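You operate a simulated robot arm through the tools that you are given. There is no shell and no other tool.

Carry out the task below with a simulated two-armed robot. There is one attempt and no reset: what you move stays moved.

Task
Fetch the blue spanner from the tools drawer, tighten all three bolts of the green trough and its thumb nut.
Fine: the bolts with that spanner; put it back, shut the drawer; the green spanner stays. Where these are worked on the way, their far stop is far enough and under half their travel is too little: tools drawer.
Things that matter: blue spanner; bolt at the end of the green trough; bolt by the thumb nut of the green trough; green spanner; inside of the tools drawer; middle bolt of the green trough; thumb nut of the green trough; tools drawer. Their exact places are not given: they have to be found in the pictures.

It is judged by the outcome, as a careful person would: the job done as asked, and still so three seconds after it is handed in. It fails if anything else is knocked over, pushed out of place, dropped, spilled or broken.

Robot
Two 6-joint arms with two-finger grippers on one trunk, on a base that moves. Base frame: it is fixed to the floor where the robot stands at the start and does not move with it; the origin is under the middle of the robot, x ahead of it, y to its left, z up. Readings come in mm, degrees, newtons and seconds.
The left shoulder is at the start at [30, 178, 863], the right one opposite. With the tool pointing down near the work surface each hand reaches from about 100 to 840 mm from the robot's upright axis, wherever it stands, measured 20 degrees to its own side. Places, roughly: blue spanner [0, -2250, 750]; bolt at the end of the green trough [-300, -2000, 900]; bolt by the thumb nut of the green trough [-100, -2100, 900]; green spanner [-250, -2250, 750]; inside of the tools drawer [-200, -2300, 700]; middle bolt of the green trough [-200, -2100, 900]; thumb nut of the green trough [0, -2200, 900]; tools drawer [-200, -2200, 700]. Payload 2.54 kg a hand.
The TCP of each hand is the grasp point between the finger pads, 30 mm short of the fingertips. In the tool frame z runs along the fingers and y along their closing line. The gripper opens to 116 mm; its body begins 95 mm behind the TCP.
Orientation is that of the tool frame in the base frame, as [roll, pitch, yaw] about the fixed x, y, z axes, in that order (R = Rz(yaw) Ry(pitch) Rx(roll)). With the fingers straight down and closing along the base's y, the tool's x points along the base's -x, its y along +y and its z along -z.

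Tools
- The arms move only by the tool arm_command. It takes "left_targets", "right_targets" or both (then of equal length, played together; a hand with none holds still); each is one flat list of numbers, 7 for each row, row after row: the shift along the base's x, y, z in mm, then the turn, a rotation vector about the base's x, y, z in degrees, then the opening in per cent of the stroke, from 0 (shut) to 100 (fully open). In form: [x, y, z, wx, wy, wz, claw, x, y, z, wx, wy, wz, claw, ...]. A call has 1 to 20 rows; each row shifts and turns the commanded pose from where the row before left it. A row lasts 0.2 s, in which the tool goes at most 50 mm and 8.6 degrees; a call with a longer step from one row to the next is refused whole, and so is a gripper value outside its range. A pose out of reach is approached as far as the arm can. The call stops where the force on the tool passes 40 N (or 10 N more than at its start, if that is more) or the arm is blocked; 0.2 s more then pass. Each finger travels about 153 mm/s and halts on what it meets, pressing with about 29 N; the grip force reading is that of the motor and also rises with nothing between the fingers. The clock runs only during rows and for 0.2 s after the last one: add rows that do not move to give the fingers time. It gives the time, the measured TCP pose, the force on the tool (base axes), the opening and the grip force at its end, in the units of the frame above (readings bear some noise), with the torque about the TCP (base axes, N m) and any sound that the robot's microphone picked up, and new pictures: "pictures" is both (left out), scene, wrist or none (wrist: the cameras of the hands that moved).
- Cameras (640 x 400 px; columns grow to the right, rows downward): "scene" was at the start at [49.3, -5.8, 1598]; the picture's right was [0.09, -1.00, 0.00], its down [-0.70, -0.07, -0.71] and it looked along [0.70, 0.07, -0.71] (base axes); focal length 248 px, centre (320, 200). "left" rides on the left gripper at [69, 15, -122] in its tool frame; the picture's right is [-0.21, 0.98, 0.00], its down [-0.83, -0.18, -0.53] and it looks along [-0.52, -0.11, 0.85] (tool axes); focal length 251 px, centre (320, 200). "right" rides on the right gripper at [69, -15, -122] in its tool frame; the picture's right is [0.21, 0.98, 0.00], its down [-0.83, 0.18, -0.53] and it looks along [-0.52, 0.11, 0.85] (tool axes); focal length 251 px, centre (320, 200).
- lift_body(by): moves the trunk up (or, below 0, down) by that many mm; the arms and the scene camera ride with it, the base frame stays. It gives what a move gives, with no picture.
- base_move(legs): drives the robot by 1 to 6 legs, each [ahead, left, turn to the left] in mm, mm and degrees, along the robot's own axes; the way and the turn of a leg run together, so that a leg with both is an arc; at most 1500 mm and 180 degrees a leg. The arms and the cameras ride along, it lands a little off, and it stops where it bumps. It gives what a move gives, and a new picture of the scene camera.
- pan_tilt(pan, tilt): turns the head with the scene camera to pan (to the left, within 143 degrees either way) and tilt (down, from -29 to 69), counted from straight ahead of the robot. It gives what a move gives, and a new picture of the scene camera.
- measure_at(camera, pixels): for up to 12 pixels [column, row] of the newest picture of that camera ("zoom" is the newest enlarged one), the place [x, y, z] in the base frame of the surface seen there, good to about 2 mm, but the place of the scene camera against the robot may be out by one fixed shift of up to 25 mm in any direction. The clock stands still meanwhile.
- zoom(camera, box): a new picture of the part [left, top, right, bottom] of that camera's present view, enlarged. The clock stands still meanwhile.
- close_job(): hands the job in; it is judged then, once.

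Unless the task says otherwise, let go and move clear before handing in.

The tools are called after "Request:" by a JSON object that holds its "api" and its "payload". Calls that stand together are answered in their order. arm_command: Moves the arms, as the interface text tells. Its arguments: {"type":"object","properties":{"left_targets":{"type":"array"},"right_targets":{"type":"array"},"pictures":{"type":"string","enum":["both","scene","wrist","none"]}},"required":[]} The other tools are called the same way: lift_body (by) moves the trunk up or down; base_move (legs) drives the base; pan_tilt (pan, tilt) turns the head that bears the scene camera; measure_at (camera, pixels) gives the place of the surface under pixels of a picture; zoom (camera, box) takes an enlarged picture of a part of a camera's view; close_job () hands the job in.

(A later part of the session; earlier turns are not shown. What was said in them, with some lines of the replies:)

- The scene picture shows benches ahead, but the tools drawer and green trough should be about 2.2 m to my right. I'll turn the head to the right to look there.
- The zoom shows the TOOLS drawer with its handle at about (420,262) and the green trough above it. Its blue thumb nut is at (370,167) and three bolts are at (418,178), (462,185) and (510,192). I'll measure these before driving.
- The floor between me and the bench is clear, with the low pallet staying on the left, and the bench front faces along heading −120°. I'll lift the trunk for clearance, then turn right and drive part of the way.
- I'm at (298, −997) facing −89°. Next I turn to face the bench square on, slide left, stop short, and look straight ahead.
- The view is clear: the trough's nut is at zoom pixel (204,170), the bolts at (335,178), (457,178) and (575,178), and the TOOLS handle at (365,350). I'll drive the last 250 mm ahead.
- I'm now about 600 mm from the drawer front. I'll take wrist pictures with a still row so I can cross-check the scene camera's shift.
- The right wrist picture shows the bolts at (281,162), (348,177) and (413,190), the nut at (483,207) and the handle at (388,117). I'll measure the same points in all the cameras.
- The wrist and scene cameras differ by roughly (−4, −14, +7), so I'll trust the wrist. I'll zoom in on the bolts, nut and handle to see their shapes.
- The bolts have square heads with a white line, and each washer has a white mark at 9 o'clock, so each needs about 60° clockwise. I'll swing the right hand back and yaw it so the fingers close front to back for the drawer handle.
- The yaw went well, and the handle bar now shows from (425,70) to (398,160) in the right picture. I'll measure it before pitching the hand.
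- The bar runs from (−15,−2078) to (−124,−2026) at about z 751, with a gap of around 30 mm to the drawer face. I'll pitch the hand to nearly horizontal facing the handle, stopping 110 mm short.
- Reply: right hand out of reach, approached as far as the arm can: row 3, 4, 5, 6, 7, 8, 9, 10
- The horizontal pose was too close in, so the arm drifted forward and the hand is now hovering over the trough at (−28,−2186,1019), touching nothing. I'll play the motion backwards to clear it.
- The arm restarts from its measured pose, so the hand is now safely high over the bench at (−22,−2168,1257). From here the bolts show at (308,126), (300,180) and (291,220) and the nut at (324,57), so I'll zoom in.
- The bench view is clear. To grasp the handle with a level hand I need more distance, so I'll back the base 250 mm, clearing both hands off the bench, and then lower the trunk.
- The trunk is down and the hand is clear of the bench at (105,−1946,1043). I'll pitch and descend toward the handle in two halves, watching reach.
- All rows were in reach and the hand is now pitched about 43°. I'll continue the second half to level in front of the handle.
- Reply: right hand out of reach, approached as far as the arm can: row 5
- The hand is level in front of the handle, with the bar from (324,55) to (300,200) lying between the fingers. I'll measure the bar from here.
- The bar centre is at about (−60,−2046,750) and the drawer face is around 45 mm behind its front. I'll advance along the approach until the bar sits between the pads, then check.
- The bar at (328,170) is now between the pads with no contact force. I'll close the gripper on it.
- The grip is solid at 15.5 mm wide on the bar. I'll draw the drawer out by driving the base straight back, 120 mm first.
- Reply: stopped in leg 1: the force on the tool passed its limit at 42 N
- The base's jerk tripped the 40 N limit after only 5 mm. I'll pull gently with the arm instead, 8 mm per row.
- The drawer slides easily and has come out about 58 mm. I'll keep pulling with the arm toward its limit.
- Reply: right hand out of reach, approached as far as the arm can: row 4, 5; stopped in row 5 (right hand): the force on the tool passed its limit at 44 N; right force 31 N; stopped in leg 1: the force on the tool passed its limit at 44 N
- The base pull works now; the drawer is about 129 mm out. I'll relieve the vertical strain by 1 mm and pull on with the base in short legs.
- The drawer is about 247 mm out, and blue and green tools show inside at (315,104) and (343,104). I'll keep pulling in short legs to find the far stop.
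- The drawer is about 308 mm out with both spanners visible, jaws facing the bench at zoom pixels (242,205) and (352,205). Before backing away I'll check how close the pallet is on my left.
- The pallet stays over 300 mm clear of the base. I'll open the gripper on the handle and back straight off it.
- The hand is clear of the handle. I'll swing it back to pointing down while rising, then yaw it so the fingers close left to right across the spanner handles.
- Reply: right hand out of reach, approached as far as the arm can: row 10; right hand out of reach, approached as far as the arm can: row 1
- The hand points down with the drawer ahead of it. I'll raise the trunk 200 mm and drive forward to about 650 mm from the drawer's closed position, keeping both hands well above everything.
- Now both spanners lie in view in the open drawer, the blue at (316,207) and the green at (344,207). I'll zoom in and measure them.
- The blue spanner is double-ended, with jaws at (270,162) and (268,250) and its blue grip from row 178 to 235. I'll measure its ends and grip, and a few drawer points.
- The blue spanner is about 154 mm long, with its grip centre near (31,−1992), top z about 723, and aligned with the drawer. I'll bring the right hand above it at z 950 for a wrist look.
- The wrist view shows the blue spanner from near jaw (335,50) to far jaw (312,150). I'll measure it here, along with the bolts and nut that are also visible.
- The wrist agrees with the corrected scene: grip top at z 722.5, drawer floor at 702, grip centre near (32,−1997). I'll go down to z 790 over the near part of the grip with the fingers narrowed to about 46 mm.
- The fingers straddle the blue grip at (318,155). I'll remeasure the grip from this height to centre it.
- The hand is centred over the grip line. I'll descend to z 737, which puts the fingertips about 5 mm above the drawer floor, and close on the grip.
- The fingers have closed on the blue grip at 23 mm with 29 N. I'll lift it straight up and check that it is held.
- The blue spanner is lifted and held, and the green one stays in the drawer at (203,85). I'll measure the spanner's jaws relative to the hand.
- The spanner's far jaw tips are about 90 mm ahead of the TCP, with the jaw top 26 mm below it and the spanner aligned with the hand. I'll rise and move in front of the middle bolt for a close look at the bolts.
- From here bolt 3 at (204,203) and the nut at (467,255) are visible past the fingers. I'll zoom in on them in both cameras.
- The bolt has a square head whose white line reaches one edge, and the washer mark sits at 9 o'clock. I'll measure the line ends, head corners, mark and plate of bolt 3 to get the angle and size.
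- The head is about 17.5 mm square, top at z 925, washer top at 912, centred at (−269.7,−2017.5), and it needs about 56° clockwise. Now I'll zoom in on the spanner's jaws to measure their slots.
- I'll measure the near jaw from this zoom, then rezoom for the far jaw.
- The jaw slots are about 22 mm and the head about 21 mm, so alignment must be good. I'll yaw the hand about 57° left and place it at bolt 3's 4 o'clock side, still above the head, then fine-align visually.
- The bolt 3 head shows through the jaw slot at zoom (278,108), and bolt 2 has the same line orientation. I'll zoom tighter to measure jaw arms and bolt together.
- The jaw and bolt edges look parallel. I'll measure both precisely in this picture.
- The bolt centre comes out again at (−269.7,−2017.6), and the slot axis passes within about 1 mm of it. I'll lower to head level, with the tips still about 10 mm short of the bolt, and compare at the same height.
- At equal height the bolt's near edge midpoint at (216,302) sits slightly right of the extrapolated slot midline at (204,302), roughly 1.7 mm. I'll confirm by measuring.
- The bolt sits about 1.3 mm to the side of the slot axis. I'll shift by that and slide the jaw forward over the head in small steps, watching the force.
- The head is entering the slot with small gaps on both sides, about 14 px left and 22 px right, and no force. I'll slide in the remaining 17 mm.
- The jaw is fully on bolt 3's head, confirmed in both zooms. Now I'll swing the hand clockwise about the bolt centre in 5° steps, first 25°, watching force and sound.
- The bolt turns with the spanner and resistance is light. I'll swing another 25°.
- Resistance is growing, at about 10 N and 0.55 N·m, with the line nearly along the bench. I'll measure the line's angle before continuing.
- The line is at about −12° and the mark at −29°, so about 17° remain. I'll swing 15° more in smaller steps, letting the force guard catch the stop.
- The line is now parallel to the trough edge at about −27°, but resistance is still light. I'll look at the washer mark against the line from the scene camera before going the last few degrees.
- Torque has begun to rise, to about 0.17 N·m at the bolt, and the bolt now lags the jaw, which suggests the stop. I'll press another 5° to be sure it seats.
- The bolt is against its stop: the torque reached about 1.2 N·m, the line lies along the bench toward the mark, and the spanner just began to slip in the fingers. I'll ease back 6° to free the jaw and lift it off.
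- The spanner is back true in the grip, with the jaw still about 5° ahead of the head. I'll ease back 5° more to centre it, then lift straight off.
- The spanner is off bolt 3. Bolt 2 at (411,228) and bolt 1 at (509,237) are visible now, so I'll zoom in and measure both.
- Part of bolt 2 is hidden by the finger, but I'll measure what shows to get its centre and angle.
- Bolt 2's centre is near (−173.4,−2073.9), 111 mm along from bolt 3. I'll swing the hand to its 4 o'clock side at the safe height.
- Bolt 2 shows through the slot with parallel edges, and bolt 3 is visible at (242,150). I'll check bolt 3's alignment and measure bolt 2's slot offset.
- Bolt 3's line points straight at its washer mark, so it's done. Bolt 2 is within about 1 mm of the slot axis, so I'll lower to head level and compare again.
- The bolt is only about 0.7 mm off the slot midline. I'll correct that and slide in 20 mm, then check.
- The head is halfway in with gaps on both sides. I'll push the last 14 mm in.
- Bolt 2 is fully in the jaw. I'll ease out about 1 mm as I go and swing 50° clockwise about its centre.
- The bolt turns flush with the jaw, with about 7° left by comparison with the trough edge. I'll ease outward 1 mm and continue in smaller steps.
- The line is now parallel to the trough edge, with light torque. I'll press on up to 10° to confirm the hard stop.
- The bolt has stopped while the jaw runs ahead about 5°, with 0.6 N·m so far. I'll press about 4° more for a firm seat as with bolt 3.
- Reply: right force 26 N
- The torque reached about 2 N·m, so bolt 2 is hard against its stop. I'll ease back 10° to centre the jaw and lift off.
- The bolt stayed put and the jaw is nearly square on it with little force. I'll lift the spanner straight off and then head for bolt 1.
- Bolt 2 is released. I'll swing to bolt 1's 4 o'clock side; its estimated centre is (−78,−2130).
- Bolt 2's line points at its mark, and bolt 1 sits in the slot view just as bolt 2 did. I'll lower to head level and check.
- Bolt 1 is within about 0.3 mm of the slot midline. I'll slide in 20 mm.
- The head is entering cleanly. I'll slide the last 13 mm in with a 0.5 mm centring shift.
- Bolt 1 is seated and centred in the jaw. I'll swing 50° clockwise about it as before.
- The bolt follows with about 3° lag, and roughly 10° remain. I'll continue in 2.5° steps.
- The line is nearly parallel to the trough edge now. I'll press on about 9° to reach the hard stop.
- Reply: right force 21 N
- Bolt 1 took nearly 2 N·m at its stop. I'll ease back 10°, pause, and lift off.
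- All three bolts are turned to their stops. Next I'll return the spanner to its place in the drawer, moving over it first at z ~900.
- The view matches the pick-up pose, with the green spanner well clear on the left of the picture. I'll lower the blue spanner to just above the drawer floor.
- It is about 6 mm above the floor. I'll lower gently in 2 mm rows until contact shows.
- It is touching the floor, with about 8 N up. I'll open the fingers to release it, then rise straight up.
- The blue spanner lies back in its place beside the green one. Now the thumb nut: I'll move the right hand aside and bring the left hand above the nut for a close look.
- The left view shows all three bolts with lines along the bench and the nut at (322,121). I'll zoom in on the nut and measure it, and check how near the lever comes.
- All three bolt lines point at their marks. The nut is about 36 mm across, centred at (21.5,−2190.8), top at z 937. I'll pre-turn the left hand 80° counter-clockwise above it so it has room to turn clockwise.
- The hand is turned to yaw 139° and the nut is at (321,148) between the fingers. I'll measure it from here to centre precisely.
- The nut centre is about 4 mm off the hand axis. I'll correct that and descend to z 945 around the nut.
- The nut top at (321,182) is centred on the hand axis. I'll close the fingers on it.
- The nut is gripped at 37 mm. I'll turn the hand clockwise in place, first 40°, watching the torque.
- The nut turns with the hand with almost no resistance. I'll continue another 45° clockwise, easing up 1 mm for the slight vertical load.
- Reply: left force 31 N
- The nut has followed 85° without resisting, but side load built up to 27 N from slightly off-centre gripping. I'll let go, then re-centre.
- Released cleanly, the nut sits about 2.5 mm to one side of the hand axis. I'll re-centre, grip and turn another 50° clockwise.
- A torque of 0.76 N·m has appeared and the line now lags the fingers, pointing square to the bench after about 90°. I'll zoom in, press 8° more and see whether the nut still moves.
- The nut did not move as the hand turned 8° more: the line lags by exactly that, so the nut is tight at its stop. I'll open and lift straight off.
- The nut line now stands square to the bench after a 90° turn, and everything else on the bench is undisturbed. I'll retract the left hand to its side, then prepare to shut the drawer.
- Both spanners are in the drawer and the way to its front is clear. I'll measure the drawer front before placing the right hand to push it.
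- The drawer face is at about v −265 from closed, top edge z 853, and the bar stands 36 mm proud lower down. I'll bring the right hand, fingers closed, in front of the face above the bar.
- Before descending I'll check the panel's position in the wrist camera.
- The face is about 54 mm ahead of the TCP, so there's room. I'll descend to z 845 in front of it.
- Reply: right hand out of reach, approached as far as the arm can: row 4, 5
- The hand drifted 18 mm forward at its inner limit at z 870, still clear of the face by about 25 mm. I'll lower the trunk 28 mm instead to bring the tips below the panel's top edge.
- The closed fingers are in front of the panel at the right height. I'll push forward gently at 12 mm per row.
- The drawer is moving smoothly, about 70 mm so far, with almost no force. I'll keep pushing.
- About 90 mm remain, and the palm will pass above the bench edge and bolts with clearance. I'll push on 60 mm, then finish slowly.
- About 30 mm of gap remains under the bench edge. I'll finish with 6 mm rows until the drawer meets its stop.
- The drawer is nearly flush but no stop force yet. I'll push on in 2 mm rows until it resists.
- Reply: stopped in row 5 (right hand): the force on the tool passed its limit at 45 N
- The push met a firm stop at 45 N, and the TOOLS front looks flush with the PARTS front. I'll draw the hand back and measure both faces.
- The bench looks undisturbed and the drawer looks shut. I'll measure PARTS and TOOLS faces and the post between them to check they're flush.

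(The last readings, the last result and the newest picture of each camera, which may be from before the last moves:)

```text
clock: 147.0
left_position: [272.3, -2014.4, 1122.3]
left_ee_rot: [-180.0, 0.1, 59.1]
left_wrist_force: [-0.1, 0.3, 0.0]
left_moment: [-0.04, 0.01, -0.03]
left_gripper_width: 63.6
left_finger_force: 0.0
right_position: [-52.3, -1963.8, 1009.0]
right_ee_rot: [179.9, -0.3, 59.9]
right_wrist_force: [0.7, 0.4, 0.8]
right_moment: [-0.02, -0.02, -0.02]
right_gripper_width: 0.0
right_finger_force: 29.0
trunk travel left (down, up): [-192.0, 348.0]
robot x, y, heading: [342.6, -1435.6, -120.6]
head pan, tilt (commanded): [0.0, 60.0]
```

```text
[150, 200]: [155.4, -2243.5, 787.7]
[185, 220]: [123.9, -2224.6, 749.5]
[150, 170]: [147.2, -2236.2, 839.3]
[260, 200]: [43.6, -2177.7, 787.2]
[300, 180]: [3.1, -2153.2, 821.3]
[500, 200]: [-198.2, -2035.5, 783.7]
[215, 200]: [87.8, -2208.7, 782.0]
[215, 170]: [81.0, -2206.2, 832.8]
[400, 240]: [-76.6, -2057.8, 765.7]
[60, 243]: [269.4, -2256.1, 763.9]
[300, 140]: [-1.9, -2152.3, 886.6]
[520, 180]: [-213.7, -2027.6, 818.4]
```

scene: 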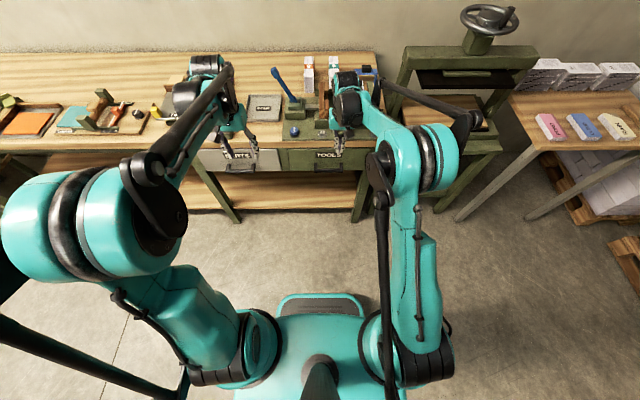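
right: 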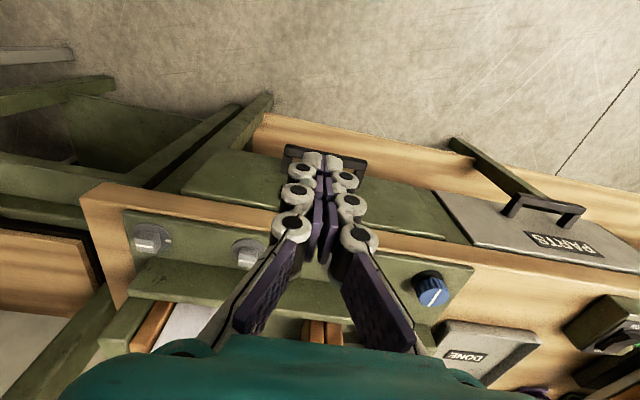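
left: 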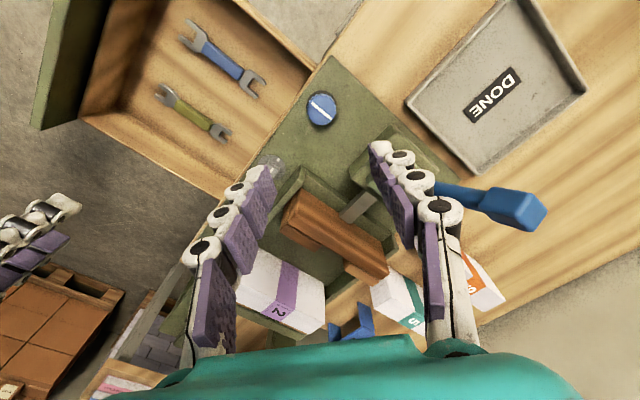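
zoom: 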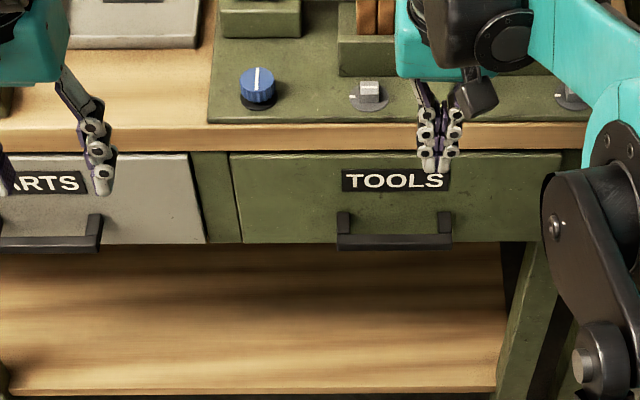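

The TOOLS face is flush with PARTS to within 1 mm and matches its starting plane, so the drawer is shut. I'll back the robot away from the bench so both hands are clear and take a last look.

Request:
{"api": "base_move", "payload": {"legs": [[-300, 0, 0]]}}

Request:
{"api": "zoom", "payload": {"camera": "scene", "box": [230, 40, 400, 150]}}

```text
clock: 149.1
left_position: [426.2, -1756.7, 1122.5]
left_ee_rot: [180.0, 0.0, 59.4]
left_wrist_force: [0.2, 0.5, 0.2]
left_moment: [-0.02, 0.02, -0.02]
left_gripper_width: 63.9
left_finger_force: 0.1
right_position: [102.3, -1707.3, 1009.4]
right_ee_rot: [179.9, -0.2, 60.1]
right_wrist_force: [0.3, 0.8, 0.5]
right_moment: [-0.03, 0.02, 0.01]
right_gripper_width: 0.1
right_finger_force: 28.8
trunk travel left (down, up): [-192.0, 348.0]
robot x, y, heading: [494.0, -1179.1, -120.2]
head pan, tilt (commanded): [0.0, 60.0]
```

scene: 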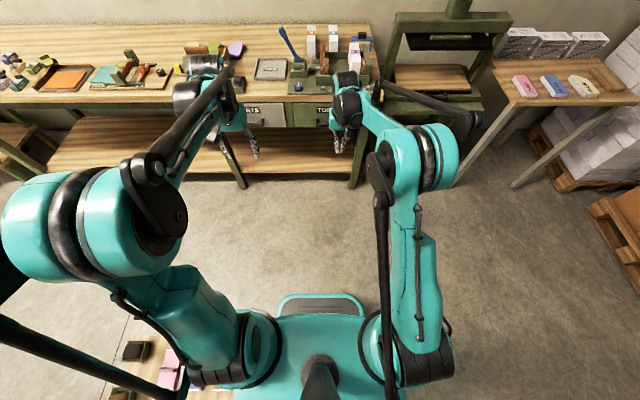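

```text
3.64 times, centred on (315, 95) of scene
```

zoom: 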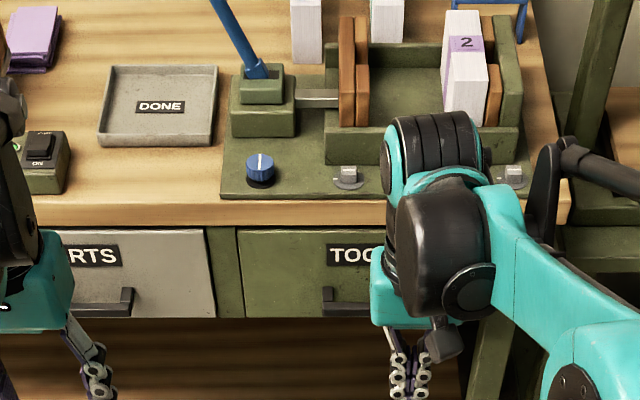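

Everything looks in place. I'll move the right hand aside to see all three bolts once more before handing in.

Request:
{"api": "arm_command", "payload": {"right_targets": [-35, 20, 20, 0, 0, 0, 40, -35, 20, 20, 0, 0, 0, 40, -35, 20, 20, 0, 0, 0, 40, -35, 20, 20, 0, 0, 0, 40, -35, 20, 10, 0, 0, 0, 40, -35, 20, 0, 0, 0, 0, 40], "pictures": "scene"}}

Request:
{"api": "zoom", "payload": {"camera": "scene", "box": [280, 60, 380, 130]}}

```text
clock: 150.5
left_position: [424.8, -1758.2, 1121.3]
left_ee_rot: [179.9, 0.0, 59.5]
left_wrist_force: [-0.2, -0.3, 0.5]
left_moment: [0.0, -0.05, 0.01]
left_gripper_width: 63.8
left_finger_force: 0.1
right_position: [-110.1, -1587.8, 1098.3]
right_ee_rot: [179.9, -0.2, 60.2]
right_wrist_force: [-0.4, 0.0, 0.7]
right_moment: [0.04, -0.02, -0.02]
right_gripper_width: 46.4
right_finger_force: 0.1
trunk travel left (down, up): [-192.0, 348.0]
robot x, y, heading: [494.2, -1180.8, -120.4]
head pan, tilt (commanded): [0.0, 60.0]
```

scene: 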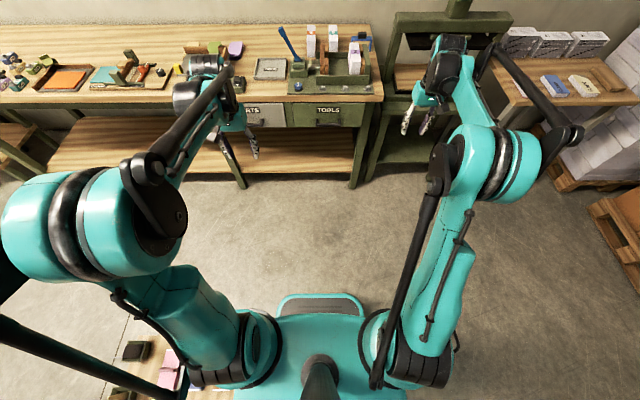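

```text
5.71 times, centred on (330, 95) of scene
```

zoom: 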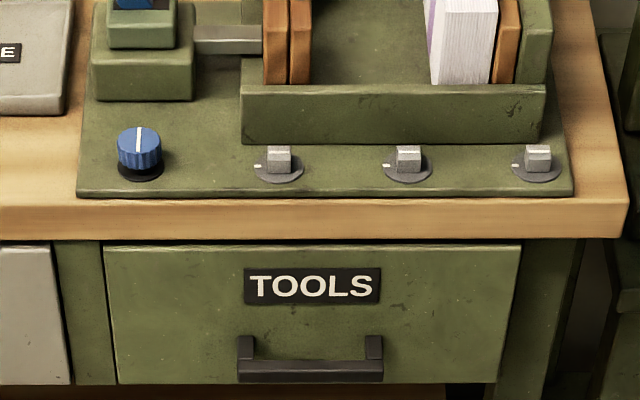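

The final view shows all three bolt lines at their marks, (278,155), (407,155) and (537,155). The nut is at its stop and the TOOLS drawer is shut with both spanners inside. Both hands are clear, so I'm handing the job in.

Request:
{"api": "close_job", "payload": {}}

```text
The job is handed in.
```

The job is done and handed in. I haven't been told how it was judged.

- **Bolts:** I turned all three bolts of the green trough clockwise with the blue spanner until they stopped hard (about 1.2 to 2 N·m). Their lines now point at the marks on the washers.
- **Thumb nut:** I turned it about 90° clockwise by hand. It then stopped, and the fingers slipped when I tried to turn it further.
- **Spanners:** The blue spanner is back in its place in the tools drawer. I did not touch the green one, and it was still beside it before I shut the drawer.
- **Drawer:** I opened it about 300 mm. It is now shut, level with the parts drawer to within 1 mm.

Nothing else on the bench looks moved in the last pictures. Both hands are clear, and the robot has backed away from the bench.
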